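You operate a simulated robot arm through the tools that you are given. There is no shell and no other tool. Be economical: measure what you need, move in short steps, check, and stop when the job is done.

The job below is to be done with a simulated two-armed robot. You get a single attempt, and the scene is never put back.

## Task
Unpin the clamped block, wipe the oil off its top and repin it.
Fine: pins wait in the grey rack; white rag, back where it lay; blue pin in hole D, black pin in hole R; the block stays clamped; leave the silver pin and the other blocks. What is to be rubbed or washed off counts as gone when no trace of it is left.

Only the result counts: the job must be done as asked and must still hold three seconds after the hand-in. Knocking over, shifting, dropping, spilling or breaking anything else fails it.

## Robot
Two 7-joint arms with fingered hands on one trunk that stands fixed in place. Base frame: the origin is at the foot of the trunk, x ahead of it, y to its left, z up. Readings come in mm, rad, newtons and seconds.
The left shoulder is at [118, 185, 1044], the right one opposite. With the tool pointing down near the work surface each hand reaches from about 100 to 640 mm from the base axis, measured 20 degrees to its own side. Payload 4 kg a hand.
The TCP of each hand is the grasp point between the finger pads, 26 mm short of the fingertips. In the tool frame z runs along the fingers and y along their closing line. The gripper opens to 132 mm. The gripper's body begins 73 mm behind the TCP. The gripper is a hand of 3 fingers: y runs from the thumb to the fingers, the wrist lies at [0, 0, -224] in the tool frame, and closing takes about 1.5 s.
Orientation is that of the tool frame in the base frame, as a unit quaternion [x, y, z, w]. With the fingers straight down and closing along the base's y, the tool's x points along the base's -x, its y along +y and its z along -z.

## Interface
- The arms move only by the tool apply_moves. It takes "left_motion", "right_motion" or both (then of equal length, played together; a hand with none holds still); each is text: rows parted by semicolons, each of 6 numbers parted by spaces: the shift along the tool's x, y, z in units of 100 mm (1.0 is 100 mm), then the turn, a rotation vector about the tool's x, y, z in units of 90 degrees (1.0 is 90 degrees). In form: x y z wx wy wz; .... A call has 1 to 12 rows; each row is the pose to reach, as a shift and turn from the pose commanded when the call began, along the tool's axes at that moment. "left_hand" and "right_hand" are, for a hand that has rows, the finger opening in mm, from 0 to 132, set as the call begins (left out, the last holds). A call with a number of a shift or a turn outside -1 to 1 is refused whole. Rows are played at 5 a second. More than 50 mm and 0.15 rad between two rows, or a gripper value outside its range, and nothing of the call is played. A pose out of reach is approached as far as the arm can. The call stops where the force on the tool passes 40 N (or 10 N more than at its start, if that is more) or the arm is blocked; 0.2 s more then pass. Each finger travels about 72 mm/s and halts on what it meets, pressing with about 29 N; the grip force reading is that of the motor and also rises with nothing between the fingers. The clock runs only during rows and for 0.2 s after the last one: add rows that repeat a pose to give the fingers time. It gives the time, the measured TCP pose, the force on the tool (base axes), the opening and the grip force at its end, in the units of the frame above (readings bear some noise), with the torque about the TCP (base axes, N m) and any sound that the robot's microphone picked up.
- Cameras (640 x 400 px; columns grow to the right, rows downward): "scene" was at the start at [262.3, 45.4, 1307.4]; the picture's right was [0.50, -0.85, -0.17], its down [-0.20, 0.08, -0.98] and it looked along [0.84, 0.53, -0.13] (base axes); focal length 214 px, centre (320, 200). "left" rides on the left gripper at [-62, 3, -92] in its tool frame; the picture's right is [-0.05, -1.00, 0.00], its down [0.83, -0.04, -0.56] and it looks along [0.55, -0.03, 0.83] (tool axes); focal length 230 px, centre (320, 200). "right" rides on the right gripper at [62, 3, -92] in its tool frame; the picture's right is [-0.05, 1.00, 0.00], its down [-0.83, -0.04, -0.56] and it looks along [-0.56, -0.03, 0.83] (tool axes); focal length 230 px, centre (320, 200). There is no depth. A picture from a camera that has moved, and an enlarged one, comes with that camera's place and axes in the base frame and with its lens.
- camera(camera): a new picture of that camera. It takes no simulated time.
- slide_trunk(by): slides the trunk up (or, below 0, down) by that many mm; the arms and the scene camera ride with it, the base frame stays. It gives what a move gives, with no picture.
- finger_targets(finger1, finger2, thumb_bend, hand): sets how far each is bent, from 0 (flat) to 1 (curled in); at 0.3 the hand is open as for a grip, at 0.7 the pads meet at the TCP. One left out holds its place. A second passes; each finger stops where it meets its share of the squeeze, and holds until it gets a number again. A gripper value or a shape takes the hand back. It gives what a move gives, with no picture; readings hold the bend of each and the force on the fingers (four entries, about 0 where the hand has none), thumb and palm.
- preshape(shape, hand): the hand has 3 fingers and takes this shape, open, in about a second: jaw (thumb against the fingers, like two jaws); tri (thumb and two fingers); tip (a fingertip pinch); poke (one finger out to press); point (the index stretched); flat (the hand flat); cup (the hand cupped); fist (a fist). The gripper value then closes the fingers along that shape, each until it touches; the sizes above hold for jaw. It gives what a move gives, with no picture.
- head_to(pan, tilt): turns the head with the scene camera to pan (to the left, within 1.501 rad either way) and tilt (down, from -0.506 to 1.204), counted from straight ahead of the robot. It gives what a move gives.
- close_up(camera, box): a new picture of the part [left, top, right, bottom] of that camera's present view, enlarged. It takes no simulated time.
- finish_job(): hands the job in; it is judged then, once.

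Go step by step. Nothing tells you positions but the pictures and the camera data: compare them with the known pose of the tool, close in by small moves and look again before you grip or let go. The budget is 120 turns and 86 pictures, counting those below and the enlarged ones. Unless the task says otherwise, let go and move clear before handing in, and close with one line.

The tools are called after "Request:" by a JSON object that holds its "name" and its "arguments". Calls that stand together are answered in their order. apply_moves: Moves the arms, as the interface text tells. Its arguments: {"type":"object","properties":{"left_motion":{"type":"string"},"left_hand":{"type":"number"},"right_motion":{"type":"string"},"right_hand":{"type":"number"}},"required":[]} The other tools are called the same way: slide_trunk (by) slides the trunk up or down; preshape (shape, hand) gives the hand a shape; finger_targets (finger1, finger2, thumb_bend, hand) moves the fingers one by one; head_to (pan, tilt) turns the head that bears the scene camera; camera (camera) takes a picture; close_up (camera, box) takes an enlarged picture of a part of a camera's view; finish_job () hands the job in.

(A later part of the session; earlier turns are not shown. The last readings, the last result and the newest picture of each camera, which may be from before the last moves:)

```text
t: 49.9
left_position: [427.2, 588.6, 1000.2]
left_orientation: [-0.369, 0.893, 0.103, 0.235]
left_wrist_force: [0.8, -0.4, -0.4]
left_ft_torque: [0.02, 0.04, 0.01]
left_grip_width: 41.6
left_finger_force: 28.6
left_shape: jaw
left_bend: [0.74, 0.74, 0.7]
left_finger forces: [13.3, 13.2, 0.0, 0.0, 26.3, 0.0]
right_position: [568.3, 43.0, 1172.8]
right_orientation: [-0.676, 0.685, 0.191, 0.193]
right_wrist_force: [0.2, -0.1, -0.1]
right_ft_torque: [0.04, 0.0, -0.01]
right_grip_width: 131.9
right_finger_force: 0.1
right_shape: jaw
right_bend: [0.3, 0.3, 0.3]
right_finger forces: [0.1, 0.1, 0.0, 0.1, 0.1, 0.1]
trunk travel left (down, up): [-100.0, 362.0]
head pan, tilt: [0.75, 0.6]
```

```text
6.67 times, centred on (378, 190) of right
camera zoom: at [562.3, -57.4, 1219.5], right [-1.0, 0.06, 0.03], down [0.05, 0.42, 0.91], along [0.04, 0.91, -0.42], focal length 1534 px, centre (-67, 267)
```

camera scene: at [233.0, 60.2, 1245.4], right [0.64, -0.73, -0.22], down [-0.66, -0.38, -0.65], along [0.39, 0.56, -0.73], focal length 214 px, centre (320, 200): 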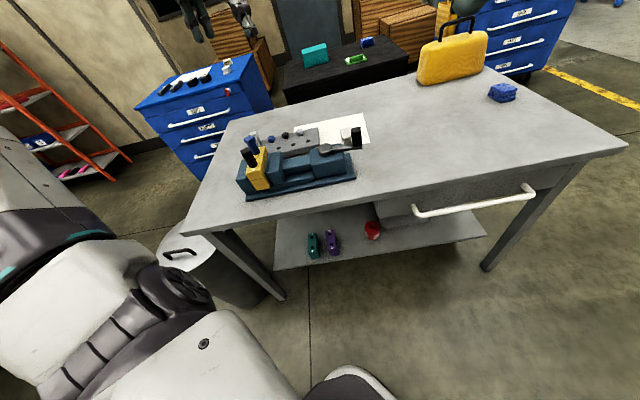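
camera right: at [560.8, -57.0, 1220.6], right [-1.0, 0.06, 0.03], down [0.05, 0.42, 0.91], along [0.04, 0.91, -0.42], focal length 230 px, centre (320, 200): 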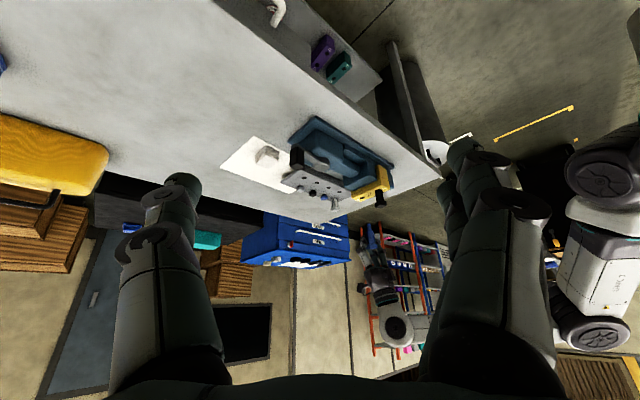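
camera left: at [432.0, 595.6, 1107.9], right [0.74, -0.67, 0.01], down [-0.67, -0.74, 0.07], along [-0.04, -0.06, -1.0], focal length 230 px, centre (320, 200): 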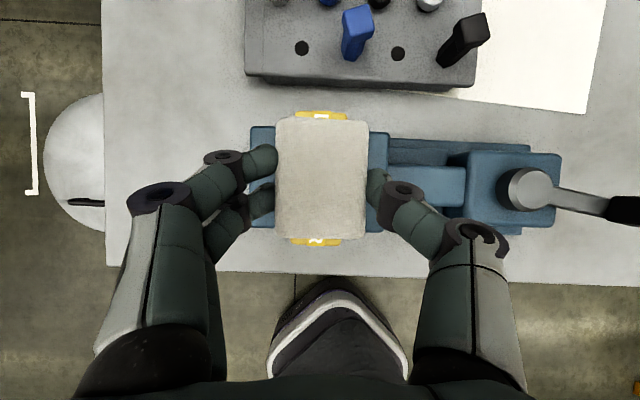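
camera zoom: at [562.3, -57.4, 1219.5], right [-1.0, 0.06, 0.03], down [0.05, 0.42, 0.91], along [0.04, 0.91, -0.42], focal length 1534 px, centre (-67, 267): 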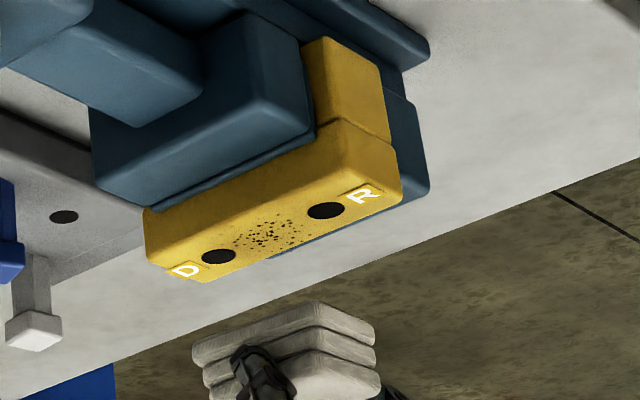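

The rag is centred over the oil. I'll lower it 45 mm, then feel for contact.

Request:
{"name": "apply_moves", "arguments": {"left_motion": "0.06 -0.001 0.104 0 0 0; 0.12 -0.002 0.208 0 0 0; 0.18 -0.003 0.312 0 0 0; 0.223 -0.005 0.39 0 0 0; 0.223 -0.005 0.39 0 0 0"}}

Request:
{"name": "apply_moves", "arguments": {"left_motion": "0.01 0 0.0173 0 0 0; 0.02 0 0.0347 0 0 0; 0.03 0 0.052 0 0 0"}}

Request:
{"name": "close_up", "arguments": {"camera": "right", "box": [340, 165, 404, 205]}}

```text
t: 51.1
left_position: [429.3, 588.2, 954.6]
left_orientation: [-0.368, 0.893, 0.103, 0.236]
left_wrist_force: [0.9, 0.2, 0.1]
left_ft_torque: [0.0, 0.0, -0.03]
left_grip_width: 41.3
left_finger_force: 29.3
left_shape: jaw
left_bend: [0.74, 0.74, 0.7]
left_finger forces: [13.1, 13.2, 0.0, 0.1, 26.2, 0.1]
right_position: [567.6, 44.1, 1174.8]
right_orientation: [-0.676, 0.685, 0.192, 0.193]
right_wrist_force: [0.5, 0.3, 0.0]
right_ft_torque: [0.0, 0.0, 0.01]
right_grip_width: 131.8
right_finger_force: 0.1
right_shape: jaw
right_bend: [0.3, 0.3, 0.3]
right_finger forces: [0.0, 0.0, 0.1, 0.0, 0.0, 0.0]
trunk travel left (down, up): [-100.0, 362.0]
head pan, tilt: [0.75, 0.6]
```

```text
t: 51.9
left_position: [428.8, 588.2, 949.6]
left_orientation: [-0.369, 0.893, 0.103, 0.237]
left_wrist_force: [0.4, -0.2, 2.2]
left_ft_torque: [0.01, -0.02, -0.03]
left_grip_width: 41.5
left_finger_force: 29.0
left_shape: jaw
left_bend: [0.74, 0.74, 0.7]
left_finger forces: [13.3, 13.3, 0.0, 0.1, 26.7, 0.1]
right_position: [568.7, 43.3, 1174.1]
right_orientation: [-0.676, 0.685, 0.192, 0.193]
right_wrist_force: [-1.0, 0.2, -0.1]
right_ft_torque: [0.01, -0.05, 0.01]
right_grip_width: 131.9
right_finger_force: 0.0
right_shape: jaw
right_bend: [0.3, 0.3, 0.3]
right_finger forces: [0.0, 0.1, 0.0, 0.1, 0.1, 0.0]
trunk travel left (down, up): [-100.0, 362.0]
head pan, tilt: [0.75, 0.6]
```

```text
10.00 times, centred on (372, 185) of right
camera zoom: at [561.1, -57.7, 1220.4], right [-1.0, 0.06, 0.03], down [0.05, 0.42, 0.91], along [0.04, 0.91, -0.42], focal length 2301 px, centre (-200, 350)
```

zoom: 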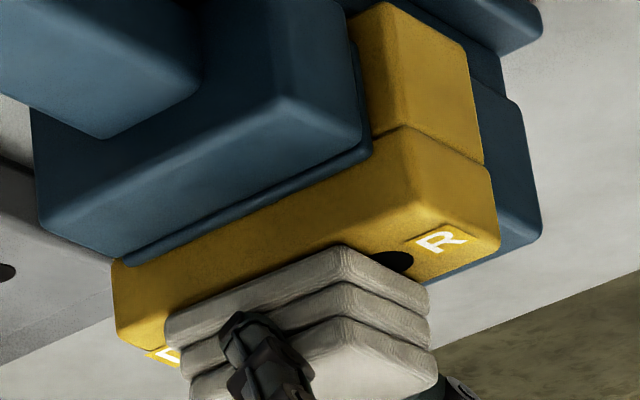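

Contact is just made (about 2 N). I'll press 2 mm more and rub along the block with small side shifts.

Request:
{"name": "apply_moves", "arguments": {"left_motion": "0.01 0 0.0174 0 0 0; -0.068 0 0.062 0 0 0; -0.146 0 0.107 0 0 0; 0.01 0 0.0174 0 0 0; 0.166 0 -0.072 0 0 0; 0.01 0.06 0.0174 0 0 0; -0.146 0.06 0.107 0 0 0; 0.166 0.06 -0.072 0 0 0; 0.166 -0.06 -0.072 0 0 0; 0.01 -0.06 0.0174 0 0 0; -0.146 -0.06 0.107 0 0 0; 0.01 0 0.0174 0 0 0"}}

Request:
{"name": "apply_moves", "arguments": {"left_motion": "-0.1 0.002 -0.174 0 0 0; -0.2 0.004 -0.347 0 0 0; -0.3 0.006 -0.52 0 0 0"}}

Request:
{"name": "close_up", "arguments": {"camera": "right", "box": [340, 165, 404, 205]}}

```text
t: 54.5
left_position: [429.0, 588.1, 948.6]
left_orientation: [-0.368, 0.893, 0.105, 0.237]
left_wrist_force: [6.5, 3.1, 16.0]
left_ft_torque: [0.14, -0.2, 0.0]
left_grip_width: 43.0
left_finger_force: 28.8
left_shape: jaw
left_bend: [0.74, 0.74, 0.71]
left_finger forces: [14.5, 14.5, 0.0, 0.0, 31.6, 0.1]
right_position: [567.8, 42.3, 1175.0]
right_orientation: [-0.675, 0.686, 0.191, 0.193]
right_wrist_force: [0.5, 0.7, -0.2]
right_ft_torque: [-0.03, -0.01, -0.05]
right_grip_width: 131.8
right_finger_force: 0.1
right_shape: jaw
right_bend: [0.3, 0.3, 0.3]
right_finger forces: [0.0, 0.0, 0.0, 0.0, 0.0, 0.1]
trunk travel left (down, up): [-100.0, 362.0]
head pan, tilt: [0.75, 0.6]
```

```text
t: 55.3
left_position: [429.5, 588.1, 1006.8]
left_orientation: [-0.369, 0.893, 0.104, 0.235]
left_wrist_force: [0.2, 0.2, -0.6]
left_ft_torque: [0.0, 0.03, -0.01]
left_grip_width: 42.7
left_finger_force: 29.3
left_shape: jaw
left_bend: [0.74, 0.74, 0.71]
left_finger forces: [14.4, 14.3, 0.0, 0.0, 28.9, 0.0]
right_position: [565.9, 43.1, 1172.8]
right_orientation: [-0.676, 0.686, 0.191, 0.192]
right_wrist_force: [-0.5, -0.1, 0.3]
right_ft_torque: [-0.01, 0.0, 0.04]
right_grip_width: 131.8
right_finger_force: 0.1
right_shape: jaw
right_bend: [0.3, 0.3, 0.3]
right_finger forces: [0.0, 0.0, 0.0, 0.0, 0.0, 0.0]
trunk travel left (down, up): [-100.0, 362.0]
head pan, tilt: [0.75, 0.6]
```

```text
10.00 times, centred on (372, 185) of right
camera zoom: at [561.3, -57.4, 1220.1], right [-1.0, 0.06, 0.03], down [0.05, 0.42, 0.91], along [0.04, 0.91, -0.42], focal length 2301 px, centre (-200, 350)
```

zoom: 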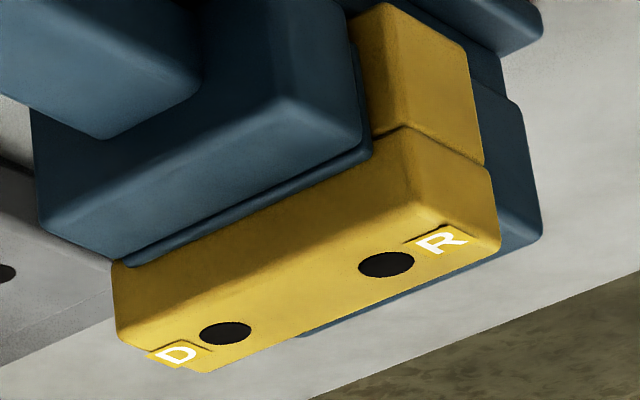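

The top looks spotless. Now I'll carry the rag back along the same path to where it lay.

Request:
{"name": "apply_moves", "arguments": {"left_motion": "-0.11 -0.24 0.06 0 0 0; -0.22 -0.48 0.12 0 0 0; -0.33 -0.72 0.18 0 0 0; -0.445 -0.962 0.243 0 0 0"}}

Request:
{"name": "apply_moves", "arguments": {"left_motion": "-0.1 -0.23 0.06 0 0 0; -0.21 -0.46 0.12 0 0 0; -0.32 -0.69 0.18 0 0 0; -0.427 -0.926 0.233 0 0 0"}}

Request:
{"name": "apply_moves", "arguments": {"left_motion": "-0.03 -0.24 0.19 0 0 0; -0.06 -0.47 0.38 0 0 0; -0.09 -0.7 0.56 0 0 0; -0.124 -0.939 0.75 0 0 0; -0.124 -0.939 0.75 0 0 0"}}

Request:
{"name": "camera", "arguments": {"camera": "left"}}

```text
t: 56.3
left_position: [535.8, 556.8, 1005.7]
left_orientation: [-0.369, 0.893, 0.103, 0.236]
left_wrist_force: [0.0, 0.0, 0.1]
left_ft_torque: [0.02, -0.02, -0.01]
left_grip_width: 42.9
left_finger_force: 29.1
left_shape: jaw
left_bend: [0.74, 0.74, 0.71]
left_finger forces: [14.5, 14.3, 0.0, 0.0, 28.8, 0.1]
right_position: [569.4, 43.5, 1174.2]
right_orientation: [-0.676, 0.685, 0.192, 0.192]
right_wrist_force: [-0.4, 0.3, -0.2]
right_ft_torque: [-0.03, 0.0, 0.04]
right_grip_width: 131.9
right_finger_force: 0.1
right_shape: jaw
right_bend: [0.3, 0.3, 0.3]
right_finger forces: [0.0, 0.0, 0.0, 0.1, 0.1, 0.0]
trunk travel left (down, up): [-100.0, 362.0]
head pan, tilt: [0.75, 0.6]
```

```text
t: 57.3
left_position: [635.6, 524.7, 1006.2]
left_orientation: [-0.369, 0.893, 0.103, 0.236]
left_wrist_force: [0.4, -0.1, -1.4]
left_ft_torque: [-0.02, -0.01, 0.01]
left_grip_width: 43.0
left_finger_force: 29.0
left_shape: jaw
left_bend: [0.74, 0.74, 0.71]
left_finger forces: [14.3, 14.1, 0.0, 0.0, 28.5, 0.0]
right_position: [569.4, 43.5, 1171.7]
right_orientation: [-0.676, 0.685, 0.192, 0.193]
right_wrist_force: [0.4, -0.6, 0.2]
right_ft_torque: [-0.01, 0.0, -0.01]
right_grip_width: 131.8
right_finger_force: 0.1
right_shape: jaw
right_bend: [0.3, 0.3, 0.3]
right_finger forces: [0.0, 0.0, 0.1, 0.0, 0.0, 0.0]
trunk travel left (down, up): [-100.0, 362.0]
head pan, tilt: [0.75, 0.6]
```

```text
t: 58.5
left_position: [732.7, 493.6, 946.7]
left_orientation: [-0.369, 0.893, 0.103, 0.236]
left_wrist_force: [-0.3, 0.0, -0.3]
left_ft_torque: [-0.04, -0.02, 0.02]
left_grip_width: 42.8
left_finger_force: 29.1
left_shape: jaw
left_bend: [0.74, 0.74, 0.71]
left_finger forces: [14.2, 14.2, 0.0, 0.0, 28.2, 0.1]
right_position: [566.1, 43.7, 1174.6]
right_orientation: [-0.676, 0.685, 0.19, 0.193]
right_wrist_force: [-0.5, 1.1, -0.4]
right_ft_torque: [-0.02, 0.0, -0.01]
right_grip_width: 131.8
right_finger_force: 0.0
right_shape: jaw
right_bend: [0.3, 0.3, 0.3]
right_finger forces: [0.1, 0.0, 0.0, 0.0, 0.0, 0.0]
trunk travel left (down, up): [-100.0, 362.0]
head pan, tilt: [0.75, 0.6]
```

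```text
27 pictures are left
camera left: at [736.6, 500.2, 1056.3], right [0.74, -0.67, 0.02], down [-0.67, -0.74, 0.07], along [-0.03, -0.06, -1.0], focal length 230 px, centre (320, 200)
```

left: 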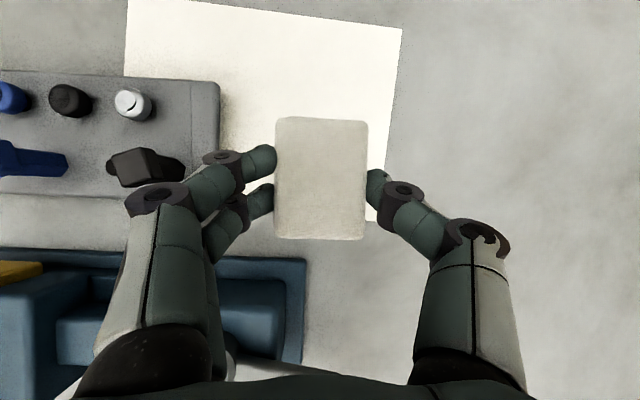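

The rag hasn't shifted in the grip. I'll lower it back down to the bench.

Request:
{"name": "apply_moves", "arguments": {"left_motion": "0.15 -0.003 0.26 0 0 0; 0.3 -0.006 0.52 0 0 0; 0.4 -0.008 0.7 0 0 0; 0.48 -0.011 0.841 0 0 0; 0.496 -0.011 0.867 0 0 0; 0.496 -0.011 0.867 0 0 0"}}

Request:
{"name": "apply_moves", "arguments": {"left_motion": "0.01 0 0.0173 0 0 0; 0.02 0 0.0347 0 0 0; 0.02 0 0.0347 0 0 0"}}

```text
t: 59.9
left_position: [733.6, 493.1, 846.5]
left_orientation: [-0.369, 0.893, 0.103, 0.235]
left_wrist_force: [-0.5, -0.2, 0.5]
left_ft_torque: [0.0, 0.0, 0.0]
left_grip_width: 43.3
left_finger_force: 29.2
left_shape: jaw
left_bend: [0.74, 0.74, 0.71]
left_finger forces: [14.2, 14.1, 0.0, 0.1, 28.2, 0.0]
right_position: [567.7, 43.2, 1175.7]
right_orientation: [-0.676, 0.686, 0.191, 0.192]
right_wrist_force: [0.3, -0.3, -0.1]
right_ft_torque: [0.03, -0.02, 0.03]
right_grip_width: 131.9
right_finger_force: 0.0
right_shape: jaw
right_bend: [0.3, 0.3, 0.3]
right_finger forces: [0.1, 0.0, 0.0, 0.0, 0.0, 0.0]
trunk travel left (down, up): [-100.0, 362.0]
head pan, tilt: [0.75, 0.6]
```

```text
t: 60.7
left_position: [733.1, 493.2, 842.8]
left_orientation: [-0.369, 0.893, 0.103, 0.235]
left_wrist_force: [0.2, -0.1, -0.6]
left_ft_torque: [-0.01, 0.03, -0.01]
left_grip_width: 42.9
left_finger_force: 29.3
left_shape: jaw
left_bend: [0.74, 0.74, 0.71]
left_finger forces: [14.2, 14.0, 0.0, 0.0, 28.1, 0.1]
right_position: [568.4, 42.7, 1174.4]
right_orientation: [-0.675, 0.686, 0.191, 0.193]
right_wrist_force: [-0.2, -0.7, -0.4]
right_ft_torque: [-0.02, -0.01, -0.02]
right_grip_width: 131.9
right_finger_force: 0.1
right_shape: jaw
right_bend: [0.3, 0.3, 0.3]
right_finger forces: [0.0, 0.1, 0.0, 0.1, 0.0, 0.0]
trunk travel left (down, up): [-100.0, 362.0]
head pan, tilt: [0.75, 0.6]
```

Request:
{"name": "apply_moves", "arguments": {"left_motion": "0.008 0.008 0.013 0 0 0; 0.008 0.008 0.013 0 0 0"}}

Request:
{"name": "apply_moves", "arguments": {"left_motion": "0 0 0 0 0 0; 0 0 0 0 0 0; 0 0 0 0 0 0; 0 0 0 0 0 0; 0 0 0 0 0 0; 0 0 0 0 0 0; -0.06 0 -0.1 0 0 0; -0.12 0 -0.21 0 0 0; -0.196 0.004 -0.343 0 0 0; -0.196 0.004 -0.343 0 0 0", "left_hand": 110}}

Request:
{"name": "camera", "arguments": {"camera": "left"}}

Request:
{"name": "close_up", "arguments": {"camera": "right", "box": [230, 120, 342, 190]}}

```text
t: 61.3
left_position: [733.6, 493.9, 841.9]
left_orientation: [-0.369, 0.893, 0.103, 0.236]
left_wrist_force: [0.1, 0.1, -1.2]
left_ft_torque: [0.02, -0.01, -0.03]
left_grip_width: 42.9
left_finger_force: 29.3
left_shape: jaw
left_bend: [0.74, 0.74, 0.71]
left_finger forces: [14.2, 14.1, 0.0, 0.0, 28.2, 0.0]
right_position: [567.7, 42.5, 1173.0]
right_orientation: [-0.675, 0.686, 0.191, 0.193]
right_wrist_force: [0.9, 0.0, -0.1]
right_ft_torque: [0.04, -0.02, -0.01]
right_grip_width: 131.9
right_finger_force: 0.0
right_shape: jaw
right_bend: [0.3, 0.3, 0.3]
right_finger forces: [0.0, 0.1, 0.0, 0.0, 0.0, 0.0]
trunk travel left (down, up): [-100.0, 362.0]
head pan, tilt: [0.75, 0.6]
```

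```text
t: 63.5
left_position: [731.8, 493.0, 879.9]
left_orientation: [-0.37, 0.893, 0.103, 0.235]
left_wrist_force: [0.1, 0.1, 0.2]
left_ft_torque: [-0.01, -0.04, 0.02]
left_grip_width: 109.8
left_finger_force: 0.1
left_shape: jaw
left_bend: [0.56, 0.56, 0.52]
left_finger forces: [0.1, 0.0, 0.0, 0.0, 0.0, 0.0]
right_position: [567.9, 42.1, 1174.4]
right_orientation: [-0.676, 0.685, 0.191, 0.193]
right_wrist_force: [-0.1, 0.9, 0.3]
right_ft_torque: [-0.04, 0.02, -0.01]
right_grip_width: 132.0
right_finger_force: 0.0
right_shape: jaw
right_bend: [0.3, 0.3, 0.3]
right_finger forces: [0.1, 0.1, 0.1, 0.1, 0.0, 0.0]
trunk travel left (down, up): [-100.0, 362.0]
head pan, tilt: [0.75, 0.6]
```

```text
26 pictures are left
camera left: at [736.9, 499.1, 989.3], right [0.74, -0.67, 0.02], down [-0.67, -0.74, 0.07], along [-0.03, -0.06, -1.0], focal length 230 px, centre (320, 200)
```

left: 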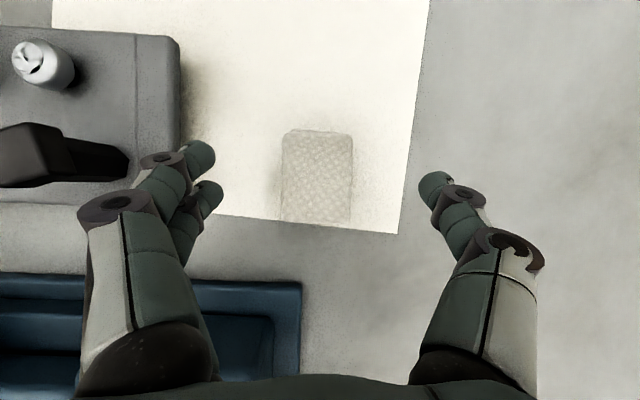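

```text
5.71 times, centred on (286, 155) of right
camera zoom: at [561.6, -57.4, 1220.0], right [-1.0, 0.06, 0.03], down [0.05, 0.42, 0.91], along [0.04, 0.91, -0.42], focal length 1315 px, centre (514, 457)
```

zoom: 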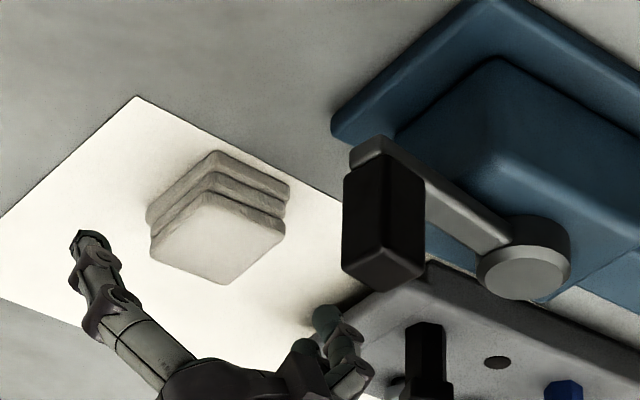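

The rag is back within a couple of mm. Next I go back over the black pin in hole 4 with the earlier hand pose.

Request:
{"name": "apply_moves", "arguments": {"left_motion": "-0.1 0.15 -0.15 0 0 0; -0.2 0.32 -0.3 0 0 0; -0.3 0.48 -0.42 0 0 0; -0.355 0.629 -0.505 0 0 0"}}

Request:
{"name": "apply_moves", "arguments": {"left_motion": "-0.06 0.2 -0.1 -0.022 0.011 -0.045; -0.11 0.39 -0.2 -0.044 0.022 -0.09; -0.17 0.58 -0.3 -0.066 0.033 -0.135; -0.225 0.775 -0.391 -0.088 0.044 -0.18; -0.225 0.775 -0.391 -0.088 0.044 -0.18", "left_hand": 60}}

Request:
{"name": "camera", "arguments": {"camera": "left"}}

```text
t: 64.5
left_position: [693.7, 540.4, 944.2]
left_orientation: [-0.368, 0.893, 0.103, 0.235]
left_wrist_force: [-0.2, 0.0, -0.3]
left_ft_torque: [0.01, -0.02, 0.0]
left_grip_width: 109.7
left_finger_force: 0.1
left_shape: jaw
left_bend: [0.56, 0.56, 0.52]
left_finger forces: [0.1, 0.0, 0.0, 0.1, 0.0, 0.0]
right_position: [567.5, 43.7, 1174.6]
right_orientation: [-0.675, 0.686, 0.19, 0.194]
right_wrist_force: [0.8, -0.6, 0.4]
right_ft_torque: [0.04, -0.01, 0.07]
right_grip_width: 132.0
right_finger_force: 0.1
right_shape: jaw
right_bend: [0.3, 0.3, 0.3]
right_finger forces: [0.0, 0.0, 0.1, 0.0, 0.0, 0.0]
trunk travel left (down, up): [-100.0, 362.0]
head pan, tilt: [0.75, 0.6]
```

```text
t: 65.7
left_position: [637.3, 595.9, 989.5]
left_orientation: [-0.51, 0.831, 0.117, 0.191]
left_wrist_force: [-0.4, -0.1, 0.5]
left_ft_torque: [0.05, 0.02, -0.02]
left_grip_width: 60.6
left_finger_force: 0.0
left_shape: jaw
left_bend: [0.73, 0.73, 0.7]
left_finger forces: [0.1, 0.0, 0.1, 0.1, 0.0, 0.0]
right_position: [568.2, 43.0, 1174.6]
right_orientation: [-0.676, 0.686, 0.191, 0.193]
right_wrist_force: [0.3, -0.3, 0.1]
right_ft_torque: [0.0, 0.04, 0.01]
right_grip_width: 131.9
right_finger_force: 0.1
right_shape: jaw
right_bend: [0.3, 0.3, 0.3]
right_finger forces: [0.0, 0.1, 0.0, 0.0, 0.1, 0.1]
trunk travel left (down, up): [-100.0, 362.0]
head pan, tilt: [0.75, 0.6]
```

```text
24 pictures are left
camera left: at [643.0, 610.5, 1097.0], right [0.91, -0.41, 0.02], down [-0.41, -0.9, 0.14], along [-0.04, -0.13, -0.99], focal length 230 px, centre (320, 200)
```

left: 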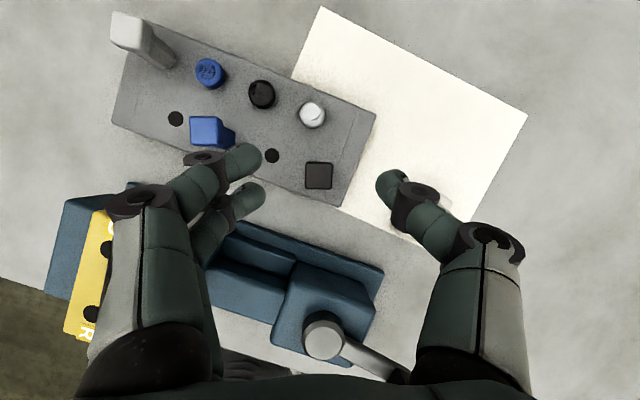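

The view matches the one from when I let go, so I can descend the same way and grip.

Request:
{"name": "apply_moves", "arguments": {"left_motion": "0.1 0 0.2 0 0 0; 0.2 0 0.41 0 0 0; 0.3 0 0.62 0 0 0; 0.405 0 0.83 0 0 0; 0.405 0 0.83 0 0 0"}}

Request:
{"name": "apply_moves", "arguments": {"left_motion": "0 0 0 0 0 0; 0 0 0 0 0 0; 0 0 0 0 0 0; 0 0 0 0 0 0; 0 0 0 0 0 0; 0 0 0 0 0 0", "left_hand": 0}}

Request:
{"name": "apply_moves", "arguments": {"left_motion": "-0.044 0 -0.09 0 0 0; -0.088 0 -0.18 0 0 0; -0.132 0 -0.27 0 0 0; -0.22 0 -0.45 0 0 0; -0.3 0 -0.62 0 0 0; -0.4 0 -0.82 0 0 0; -0.4 0 -0.82 0 0 0"}}

Request:
{"name": "close_up", "arguments": {"camera": "right", "box": [270, 175, 366, 235]}}

```text
t: 66.9
left_position: [637.3, 596.0, 898.4]
left_orientation: [-0.51, 0.831, 0.118, 0.192]
left_wrist_force: [-0.9, 0.9, 0.8]
left_ft_torque: [0.0, 0.02, 0.0]
left_grip_width: 60.6
left_finger_force: 0.0
left_shape: jaw
left_bend: [0.73, 0.73, 0.7]
left_finger forces: [0.1, 0.0, 0.0, 0.1, 0.0, 0.0]
right_position: [568.2, 43.7, 1174.8]
right_orientation: [-0.676, 0.686, 0.19, 0.193]
right_wrist_force: [-0.2, -0.4, -0.5]
right_ft_torque: [0.03, -0.02, -0.01]
right_grip_width: 131.9
right_finger_force: 0.1
right_shape: jaw
right_bend: [0.3, 0.3, 0.3]
right_finger forces: [0.1, 0.1, 0.0, 0.1, 0.0, 0.1]
trunk travel left (down, up): [-100.0, 362.0]
head pan, tilt: [0.75, 0.6]
```

```text
t: 68.3
left_position: [636.3, 595.2, 897.9]
left_orientation: [-0.51, 0.831, 0.117, 0.191]
left_wrist_force: [-0.2, 1.5, -0.1]
left_ft_torque: [0.1, 0.06, 0.01]
left_grip_width: 19.8
left_finger_force: 29.4
left_shape: jaw
left_bend: [0.73, 0.72, 0.7]
left_finger forces: [11.9, 13.4, 0.1, 0.0, 25.3, 0.1]
right_position: [568.2, 42.7, 1173.8]
right_orientation: [-0.676, 0.685, 0.191, 0.192]
right_wrist_force: [0.5, -0.2, -0.2]
right_ft_torque: [0.0, -0.02, 0.0]
right_grip_width: 131.8
right_finger_force: 0.0
right_shape: jaw
right_bend: [0.3, 0.3, 0.3]
right_finger forces: [0.0, 0.0, 0.0, 0.0, 0.0, 0.1]
trunk travel left (down, up): [-100.0, 362.0]
head pan, tilt: [0.75, 0.6]
```

```text
t: 69.9
left_position: [636.8, 595.5, 987.7]
left_orientation: [-0.51, 0.831, 0.117, 0.191]
left_wrist_force: [-1.1, 0.0, -1.2]
left_ft_torque: [0.02, 0.02, 0.01]
left_grip_width: 18.8
left_finger_force: 28.9
left_shape: jaw
left_bend: [0.73, 0.72, 0.7]
left_finger forces: [15.7, 15.2, 0.0, 0.0, 26.3, 0.1]
right_position: [567.2, 43.3, 1174.3]
right_orientation: [-0.675, 0.686, 0.192, 0.193]
right_wrist_force: [1.0, 0.0, 0.1]
right_ft_torque: [-0.02, 0.02, -0.01]
right_grip_width: 131.9
right_finger_force: 0.0
right_shape: jaw
right_bend: [0.3, 0.3, 0.3]
right_finger forces: [0.0, 0.1, 0.0, 0.0, 0.1, 0.1]
trunk travel left (down, up): [-100.0, 362.0]
head pan, tilt: [0.75, 0.6]
```

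```text
6.67 times, centred on (318, 205) of right
camera zoom: at [561.7, -57.2, 1219.9], right [-1.0, 0.06, 0.03], down [0.05, 0.42, 0.91], along [0.04, 0.91, -0.42], focal length 1534 px, centre (333, 167)
```

zoom: 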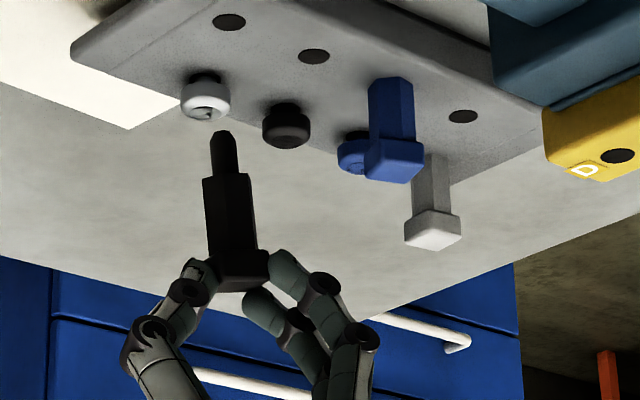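

The pin leans a little sideways now; I'll check it in the scene view too.

Request:
{"name": "close_up", "arguments": {"camera": "scene", "box": [264, 85, 344, 135]}}

```text
8.00 times, centred on (304, 110) of scene
camera zoom: at [233.4, 60.4, 1245.1], right [0.64, -0.73, -0.22], down [-0.66, -0.39, -0.64], along [0.39, 0.56, -0.73], focal length 1716 px, centre (448, 920)
```

zoom: 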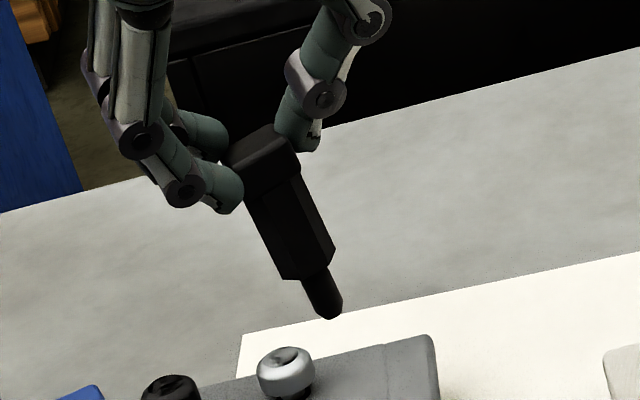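

The pin leans about 8° towards the thumb side. I'll carry it to above hole R while turning the hand to set it upright.

Request:
{"name": "apply_moves", "arguments": {"left_motion": "-0.13 0 -0.27 0 0 0; 0.03 0.25 -0.4 0 0 0; 0.2 0.48 -0.42 0 0 0; 0.34 0.71 -0.44 0 0 0; 0.487 0.931 -0.46 0 0 0"}}

Request:
{"name": "apply_moves", "arguments": {"left_motion": "0.13 0.24 -0.11 -0.02 -0.005 0.01; 0.26 0.48 -0.22 -0.04 -0.01 0.02; 0.39 0.72 -0.32 -0.06 -0.015 0.03; 0.509 0.931 -0.415 -0.0813 -0.019 0.0396; 0.509 0.931 -0.415 -0.0813 -0.019 0.0396"}}

Request:
{"name": "close_up", "arguments": {"camera": "right", "box": [330, 170, 426, 230]}}

Request:
{"name": "close_up", "arguments": {"camera": "scene", "box": [205, 105, 301, 165]}}

```text
t: 71.1
left_position: [524.7, 579.4, 1007.5]
left_orientation: [-0.51, 0.83, 0.117, 0.192]
left_wrist_force: [0.0, 0.8, -0.3]
left_ft_torque: [0.01, 0.0, -0.03]
left_grip_width: 19.2
left_finger_force: 29.7
left_shape: jaw
left_bend: [0.73, 0.72, 0.7]
left_finger forces: [14.9, 15.2, 0.0, 0.1, 25.9, 0.1]
right_position: [566.8, 43.2, 1174.9]
right_orientation: [-0.676, 0.685, 0.191, 0.193]
right_wrist_force: [-0.4, 0.0, 0.0]
right_ft_torque: [0.01, 0.01, -0.02]
right_grip_width: 131.9
right_finger_force: 0.0
right_shape: jaw
right_bend: [0.3, 0.3, 0.3]
right_finger forces: [0.1, 0.0, 0.0, 0.0, 0.0, 0.0]
trunk travel left (down, up): [-100.0, 362.0]
head pan, tilt: [0.75, 0.6]
```

```text
t: 72.3
left_position: [415.2, 566.4, 1023.3]
left_orientation: [-0.493, 0.834, 0.184, 0.166]
left_wrist_force: [0.0, -0.6, -0.9]
left_ft_torque: [-0.01, 0.01, -0.01]
left_grip_width: 19.2
left_finger_force: 28.8
left_shape: jaw
left_bend: [0.73, 0.72, 0.7]
left_finger forces: [14.3, 15.2, 0.0, 0.1, 26.2, 0.0]
right_position: [568.8, 43.2, 1174.0]
right_orientation: [-0.675, 0.686, 0.191, 0.193]
right_wrist_force: [0.1, -0.3, 0.1]
right_ft_torque: [0.02, 0.0, 0.02]
right_grip_width: 132.1
right_finger_force: 0.1
right_shape: jaw
right_bend: [0.3, 0.3, 0.3]
right_finger forces: [0.0, 0.0, 0.1, 0.0, 0.1, 0.0]
trunk travel left (down, up): [-100.0, 362.0]
head pan, tilt: [0.75, 0.6]
```

```text
6.67 times, centred on (378, 200) of right
camera zoom: at [562.1, -57.2, 1219.7], right [-1.0, 0.06, 0.03], down [0.05, 0.42, 0.91], along [0.04, 0.91, -0.42], focal length 1534 px, centre (-67, 200)
```

zoom: 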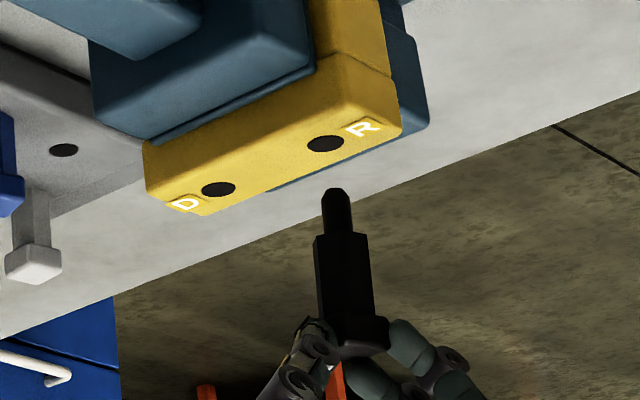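

```text
6.67 times, centred on (253, 135) of scene
camera zoom: at [233.8, 60.4, 1245.0], right [0.64, -0.73, -0.22], down [-0.66, -0.39, -0.64], along [0.39, 0.56, -0.73], focal length 1430 px, centre (767, 633)
```

zoom: 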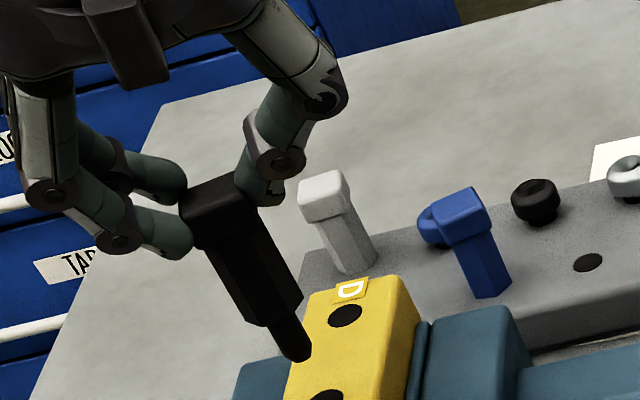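

The pin is upright within about 1.5°, its tip about 24 mm above hole R and only about 1.5 mm off. I'll correct and lower it into the hole.

Request:
{"name": "apply_moves", "arguments": {"left_motion": "-0.014 -0.008 0.006 0 0 0; 0.032 -0.022 0.094 0 0 0; 0.078 -0.036 0.18 0 0 0; 0.1 -0.044 0.225 0 0 0; 0.123 -0.051 0.269 0 0 0"}}

Request:
{"name": "close_up", "arguments": {"camera": "right", "box": [340, 165, 404, 205]}}

Request:
{"name": "close_up", "arguments": {"camera": "scene", "box": [215, 125, 295, 175]}}

```text
t: 73.5
left_position: [415.0, 567.6, 994.0]
left_orientation: [-0.492, 0.834, 0.182, 0.169]
left_wrist_force: [0.6, 0.5, -0.4]
left_ft_torque: [0.02, 0.03, 0.01]
left_grip_width: 19.1
left_finger_force: 29.1
left_shape: jaw
left_bend: [0.73, 0.72, 0.7]
left_finger forces: [14.5, 15.3, 0.0, 0.0, 25.9, 0.0]
right_position: [567.5, 43.0, 1174.5]
right_orientation: [-0.676, 0.686, 0.191, 0.192]
right_wrist_force: [-1.2, -0.3, -0.1]
right_ft_torque: [0.0, 0.04, 0.01]
right_grip_width: 131.6
right_finger_force: 0.0
right_shape: jaw
right_bend: [0.3, 0.3, 0.3]
right_finger forces: [0.0, 0.0, 0.0, 0.1, 0.0, 0.0]
trunk travel left (down, up): [-100.0, 362.0]
head pan, tilt: [0.75, 0.6]
```

```text
10.00 times, centred on (372, 185) of right
camera zoom: at [561.3, -57.3, 1220.2], right [-1.0, 0.06, 0.03], down [0.05, 0.42, 0.91], along [0.04, 0.91, -0.42], focal length 2301 px, centre (-200, 350)
```

zoom: 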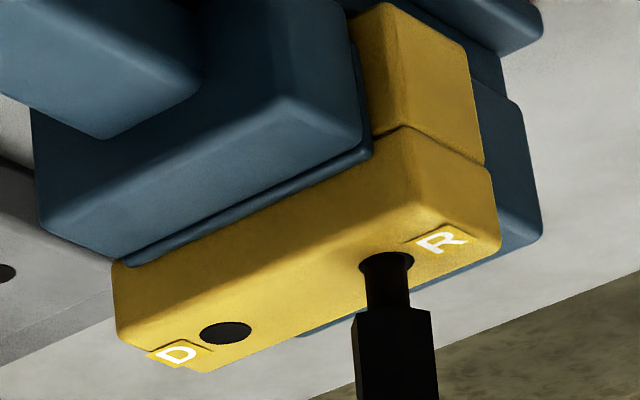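

```text
8.00 times, centred on (255, 150) of scene
camera zoom: at [232.9, 60.3, 1245.3], right [0.64, -0.73, -0.22], down [-0.66, -0.39, -0.64], along [0.39, 0.56, -0.73], focal length 1716 px, centre (840, 600)
```

zoom: 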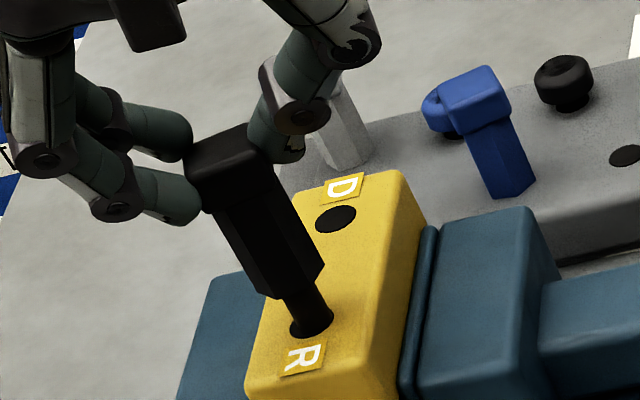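

It's going in cleanly. Lower 14 mm more, then check the remaining gap.

Request:
{"name": "apply_moves", "arguments": {"left_motion": "0.018 -0.0057 0.035 0 0 0; 0.037 -0.0115 0.07 0 0 0; 0.05 -0.0158 0.0965 0 0 0; 0.064 -0.02 0.123 0 0 0"}}

Request:
{"name": "close_up", "arguments": {"camera": "right", "box": [348, 170, 412, 210]}}

```text
t: 74.5
left_position: [415.8, 568.0, 979.2]
left_orientation: [-0.493, 0.834, 0.184, 0.167]
left_wrist_force: [-1.6, 1.2, -0.8]
left_ft_torque: [0.06, 0.05, -0.02]
left_grip_width: 18.8
left_finger_force: 28.5
left_shape: jaw
left_bend: [0.73, 0.72, 0.7]
left_finger forces: [15.0, 15.4, 0.0, 0.1, 25.5, 0.0]
right_position: [567.5, 44.0, 1174.5]
right_orientation: [-0.676, 0.685, 0.192, 0.192]
right_wrist_force: [-0.1, -0.3, -1.1]
right_ft_torque: [-0.02, 0.02, -0.02]
right_grip_width: 131.6
right_finger_force: 0.1
right_shape: jaw
right_bend: [0.3, 0.3, 0.3]
right_finger forces: [0.1, 0.1, 0.0, 0.1, 0.0, 0.0]
trunk travel left (down, up): [-100.0, 362.0]
head pan, tilt: [0.75, 0.6]
```

```text
10.00 times, centred on (380, 190) of right
camera zoom: at [561.3, -57.3, 1220.2], right [-1.0, 0.06, 0.03], down [0.05, 0.42, 0.91], along [0.04, 0.91, -0.42], focal length 2301 px, centre (-280, 300)
```

zoom: 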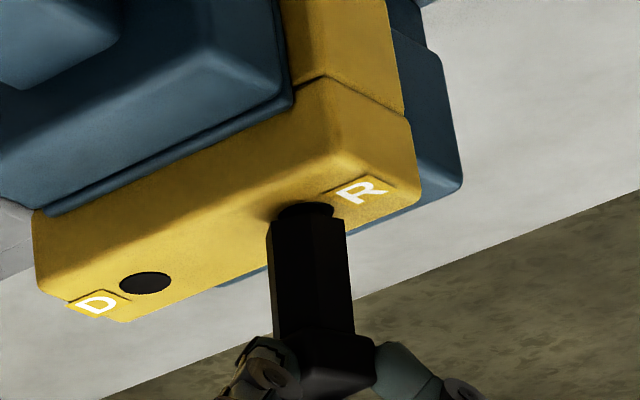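

About 4 mm to go. I'll lower that, open, and lift away.

Request:
{"name": "apply_moves", "arguments": {"left_motion": "0.0092 -0.003 0.0176 0 0 0; 0.0184 -0.006 0.035 0 0 0; 0.023 -0.007 0.044 0 0 0; 0.023 -0.007 0.044 0 0 0"}}

Request:
{"name": "apply_moves", "arguments": {"left_motion": "0 0 0 0 0 0; 0 0 0 0 0 0; 0 0 0 0 0 0; 0 0 0 0 0 0; 0 0 0 0 0 0; -0.092 0.029 -0.175 0 0 0; -0.183 0.057 -0.35 0 0 0; -0.275 0.086 -0.526 0 0 0", "left_hand": 62}}

Request:
{"name": "close_up", "arguments": {"camera": "right", "box": [280, 165, 408, 245]}}

```text
t: 75.5
left_position: [414.8, 566.9, 974.8]
left_orientation: [-0.493, 0.834, 0.183, 0.168]
left_wrist_force: [-1.8, 1.2, 3.4]
left_ft_torque: [0.17, 0.06, 0.01]
left_grip_width: 19.1
left_finger_force: 28.7
left_shape: jaw
left_bend: [0.73, 0.72, 0.7]
left_finger forces: [15.8, 15.4, 0.0, 0.0, 25.5, 0.0]
right_position: [567.7, 43.7, 1174.3]
right_orientation: [-0.675, 0.686, 0.19, 0.194]
right_wrist_force: [0.3, -0.2, -0.5]
right_ft_torque: [-0.02, -0.02, 0.0]
right_grip_width: 131.9
right_finger_force: 0.1
right_shape: jaw
right_bend: [0.3, 0.3, 0.3]
right_finger forces: [0.1, 0.1, 0.0, 0.0, 0.0, 0.0]
trunk travel left (down, up): [-100.0, 362.0]
head pan, tilt: [0.75, 0.6]
```

```text
t: 77.3
left_position: [414.4, 567.0, 1033.9]
left_orientation: [-0.493, 0.834, 0.185, 0.167]
left_wrist_force: [-0.6, -0.2, -1.2]
left_ft_torque: [0.01, 0.02, 0.01]
left_grip_width: 61.4
left_finger_force: 0.0
left_shape: jaw
left_bend: [0.73, 0.73, 0.7]
left_finger forces: [0.0, 0.0, 0.0, 0.0, 0.0, 0.0]
right_position: [567.4, 43.0, 1174.6]
right_orientation: [-0.676, 0.685, 0.191, 0.194]
right_wrist_force: [0.1, 0.0, 0.9]
right_ft_torque: [-0.02, 0.01, 0.0]
right_grip_width: 131.9
right_finger_force: 0.0
right_shape: jaw
right_bend: [0.3, 0.3, 0.3]
right_finger forces: [0.0, 0.0, 0.0, 0.1, 0.1, 0.0]
trunk travel left (down, up): [-100.0, 362.0]
head pan, tilt: [0.75, 0.6]
```

```text
5.00 times, centred on (344, 205) of right
camera zoom: at [561.0, -57.8, 1220.4], right [-1.0, 0.06, 0.03], down [0.05, 0.42, 0.91], along [0.04, 0.91, -0.42], focal length 1150 px, centre (200, 175)
```

zoom: 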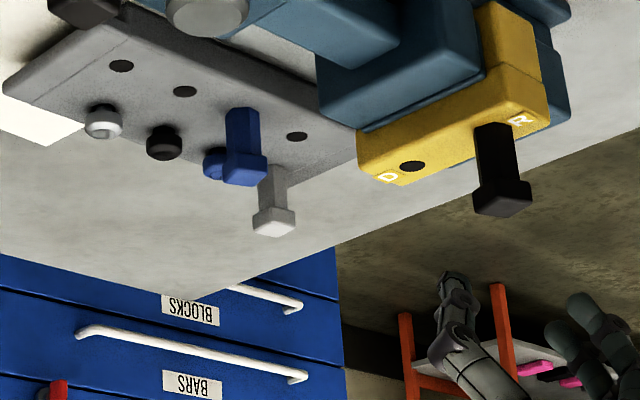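

Black pin is seated in hole R. Now for the blue pin in rack hole 2: I'll restore the plain 63° yaw, 26° tilt pose and hover above it.

Request:
{"name": "apply_moves", "arguments": {"left_motion": "-0.17 -0.11 0.11 0.02 0.005 -0.01; -0.35 -0.22 0.22 0.04 0.01 -0.02; -0.52 -0.33 0.34 0.06 0.015 -0.03; -0.699 -0.437 0.453 0.0813 0.019 -0.0396; -0.699 -0.437 0.453 0.0813 0.019 -0.0396"}}

Request:
{"name": "apply_moves", "arguments": {"left_motion": "-0.15 -0.1 0.15 0 0 0; -0.29 -0.2 0.31 0 0 0; -0.43 -0.3 0.46 0 0 0; -0.579 -0.405 0.616 0 0 0; -0.579 -0.405 0.616 0 0 0"}}

Request:
{"name": "camera", "arguments": {"camera": "left"}}

```text
t: 78.5
left_position: [489.1, 621.2, 1019.7]
left_orientation: [-0.509, 0.831, 0.117, 0.191]
left_wrist_force: [-1.1, 0.1, -0.3]
left_ft_torque: [-0.02, 0.01, 0.0]
left_grip_width: 61.3
left_finger_force: 0.1
left_shape: jaw
left_bend: [0.73, 0.73, 0.7]
left_finger forces: [0.0, 0.0, 0.1, 0.0, 0.1, 0.0]
right_position: [566.7, 41.3, 1174.5]
right_orientation: [-0.675, 0.686, 0.191, 0.193]
right_wrist_force: [-0.8, 0.6, 0.0]
right_ft_torque: [-0.02, 0.0, -0.01]
right_grip_width: 131.9
right_finger_force: 0.0
right_shape: jaw
right_bend: [0.3, 0.3, 0.3]
right_finger forces: [0.1, 0.0, 0.0, 0.0, 0.0, 0.0]
trunk travel left (down, up): [-100.0, 362.0]
head pan, tilt: [0.75, 0.6]
```

```text
t: 79.7
left_position: [560.7, 675.4, 991.0]
left_orientation: [-0.509, 0.831, 0.117, 0.192]
left_wrist_force: [-0.8, 0.4, 0.2]
left_ft_torque: [0.0, -0.04, 0.0]
left_grip_width: 61.6
left_finger_force: 0.1
left_shape: jaw
left_bend: [0.73, 0.73, 0.7]
left_finger forces: [0.0, 0.0, 0.0, 0.0, 0.0, 0.0]
right_position: [566.7, 42.6, 1174.4]
right_orientation: [-0.675, 0.686, 0.19, 0.194]
right_wrist_force: [0.7, 0.2, 0.5]
right_ft_torque: [0.0, -0.01, -0.06]
right_grip_width: 131.7
right_finger_force: 0.1
right_shape: jaw
right_bend: [0.3, 0.3, 0.3]
right_finger forces: [0.0, 0.0, 0.0, 0.1, 0.0, 0.0]
trunk travel left (down, up): [-100.0, 362.0]
head pan, tilt: [0.75, 0.6]
```

```text
15 pictures are left
camera left: at [565.8, 689.5, 1098.9], right [0.91, -0.41, 0.02], down [-0.41, -0.9, 0.14], along [-0.03, -0.13, -0.99], focal length 230 px, centre (320, 200)
```

left: 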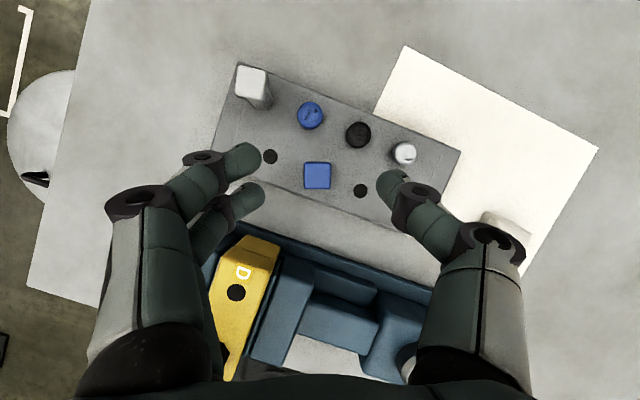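

The blue head is perfectly aligned and centred. I'll descend 94 mm, grip, and lift.

Request:
{"name": "apply_moves", "arguments": {"left_motion": "0.1 -0.006 0.21 0 0 0; 0.2 -0.006 0.42 0 0 0; 0.3 -0.006 0.63 0 0 0; 0.412 -0.006 0.845 0 0 0; 0.412 -0.006 0.845 0 0 0"}}

Request:
{"name": "apply_moves", "arguments": {"left_motion": "0 0 0 0 0 0; 0 0 0 0 0 0; 0 0 0 0 0 0; 0 0 0 0 0 0; 0 0 0 0 0 0; 0 0 0 0 0 0", "left_hand": 0}}

```text
t: 80.9
left_position: [562.9, 675.6, 895.5]
left_orientation: [-0.51, 0.83, 0.118, 0.192]
left_wrist_force: [0.5, 0.2, 0.0]
left_ft_torque: [-0.02, 0.0, -0.01]
left_grip_width: 61.8
left_finger_force: 0.0
left_shape: jaw
left_bend: [0.73, 0.73, 0.7]
left_finger forces: [0.1, 0.0, 0.0, 0.1, 0.0, 0.0]
right_position: [567.1, 42.3, 1174.4]
right_orientation: [-0.675, 0.686, 0.19, 0.194]
right_wrist_force: [0.4, 0.6, -0.8]
right_ft_torque: [-0.03, 0.01, -0.02]
right_grip_width: 131.8
right_finger_force: 0.0
right_shape: jaw
right_bend: [0.3, 0.3, 0.3]
right_finger forces: [0.0, 0.0, 0.1, 0.1, 0.1, 0.0]
trunk travel left (down, up): [-100.0, 362.0]
head pan, tilt: [0.75, 0.6]
```

```text
t: 82.3
left_position: [563.7, 674.3, 895.8]
left_orientation: [-0.511, 0.83, 0.118, 0.191]
left_wrist_force: [-1.0, 1.7, -0.5]
left_ft_torque: [0.01, 0.03, -0.01]
left_grip_width: 20.5
left_finger_force: 28.8
left_shape: jaw
left_bend: [0.73, 0.73, 0.7]
left_finger forces: [13.2, 13.1, 0.0, 0.1, 25.8, 0.0]
right_position: [568.3, 42.8, 1174.3]
right_orientation: [-0.675, 0.686, 0.191, 0.194]
right_wrist_force: [-0.1, 0.7, 0.6]
right_ft_torque: [-0.05, 0.02, 0.01]
right_grip_width: 132.0
right_finger_force: 0.0
right_shape: jaw
right_bend: [0.3, 0.3, 0.3]
right_finger forces: [0.1, 0.0, 0.1, 0.0, 0.0, 0.0]
trunk travel left (down, up): [-100.0, 362.0]
head pan, tilt: [0.75, 0.6]
```

Balanced grip. I'll lift it out and carry it to above hole D.

Request:
{"name": "apply_moves", "arguments": {"left_motion": "-0.044 0 -0.09 0 0 0; -0.088 0 -0.18 0 0 0; -0.132 0 -0.27 0 0 0; -0.22 0 -0.45 0 0 0; -0.33 0 -0.68 0 0 0; -0.438 0 -0.899 0 0 0; -0.438 0 -0.899 0 0 0"}}

Request:
{"name": "apply_moves", "arguments": {"left_motion": "-0.066 0 -0.135 0 0 0; 0.13 0.17 -0.26 0 0 0; 0.36 0.35 -0.37 0 0 0; 0.6 0.52 -0.49 0 0 0; 0.901 0.69 -0.607 0 0 0; 0.901 0.69 -0.607 0 0 0"}}

Request:
{"name": "close_up", "arguments": {"camera": "right", "box": [320, 165, 416, 225]}}

Request:
{"name": "close_up", "arguments": {"camera": "scene", "box": [210, 105, 306, 165]}}

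```text
t: 83.9
left_position: [561.4, 672.5, 997.2]
left_orientation: [-0.51, 0.831, 0.117, 0.191]
left_wrist_force: [-0.6, 0.1, -1.8]
left_ft_torque: [-0.01, -0.02, 0.04]
left_grip_width: 20.5
left_finger_force: 28.9
left_shape: jaw
left_bend: [0.73, 0.73, 0.7]
left_finger forces: [13.1, 13.1, 0.0, 0.0, 26.2, 0.0]
right_position: [567.0, 43.4, 1173.8]
right_orientation: [-0.675, 0.686, 0.191, 0.193]
right_wrist_force: [0.4, -0.1, -0.1]
right_ft_torque: [0.01, -0.02, 0.0]
right_grip_width: 131.9
right_finger_force: 0.0
right_shape: jaw
right_bend: [0.3, 0.3, 0.3]
right_finger forces: [0.1, 0.0, 0.0, 0.1, 0.0, 0.1]
trunk travel left (down, up): [-100.0, 362.0]
head pan, tilt: [0.75, 0.6]
```

```text
t: 85.3
left_position: [453.7, 608.6, 1011.1]
left_orientation: [-0.509, 0.831, 0.118, 0.191]
left_wrist_force: [-0.9, 0.3, -1.4]
left_ft_torque: [0.0, 0.02, 0.01]
left_grip_width: 20.7
left_finger_force: 28.8
left_shape: jaw
left_bend: [0.73, 0.73, 0.7]
left_finger forces: [13.1, 13.0, 0.1, 0.0, 26.1, 0.0]
right_position: [568.3, 42.9, 1173.3]
right_orientation: [-0.675, 0.686, 0.191, 0.193]
right_wrist_force: [0.5, 0.8, -0.3]
right_ft_torque: [-0.02, 0.01, 0.02]
right_grip_width: 132.0
right_finger_force: 0.1
right_shape: jaw
right_bend: [0.3, 0.3, 0.3]
right_finger forces: [0.0, 0.1, 0.0, 0.0, 0.1, 0.0]
trunk travel left (down, up): [-100.0, 362.0]
head pan, tilt: [0.75, 0.6]
```

```text
6.67 times, centred on (368, 195) of right
camera zoom: at [562.2, -56.9, 1219.6], right [-1.0, 0.06, 0.03], down [0.05, 0.42, 0.91], along [0.04, 0.91, -0.42], focal length 1534 px, centre (0, 233)
```

zoom: 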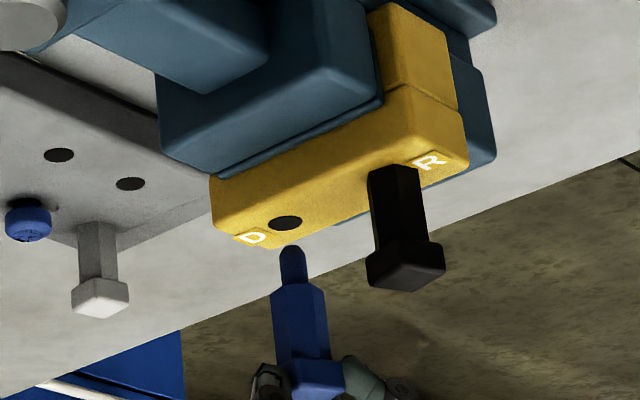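

```text
6.67 times, centred on (258, 135) of scene
camera zoom: at [233.9, 60.7, 1244.9], right [0.64, -0.73, -0.22], down [-0.66, -0.39, -0.64], along [0.39, 0.56, -0.73], focal length 1430 px, centre (733, 633)
```

zoom: 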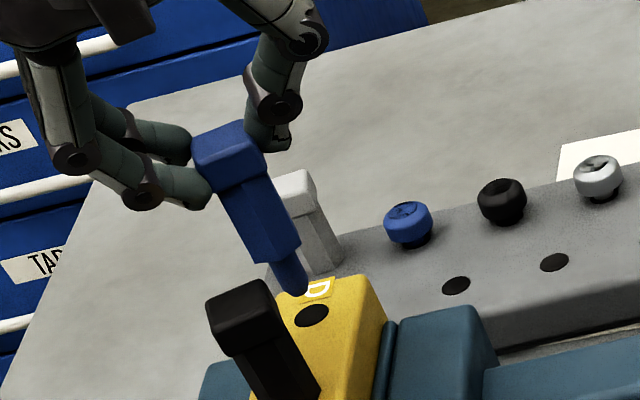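

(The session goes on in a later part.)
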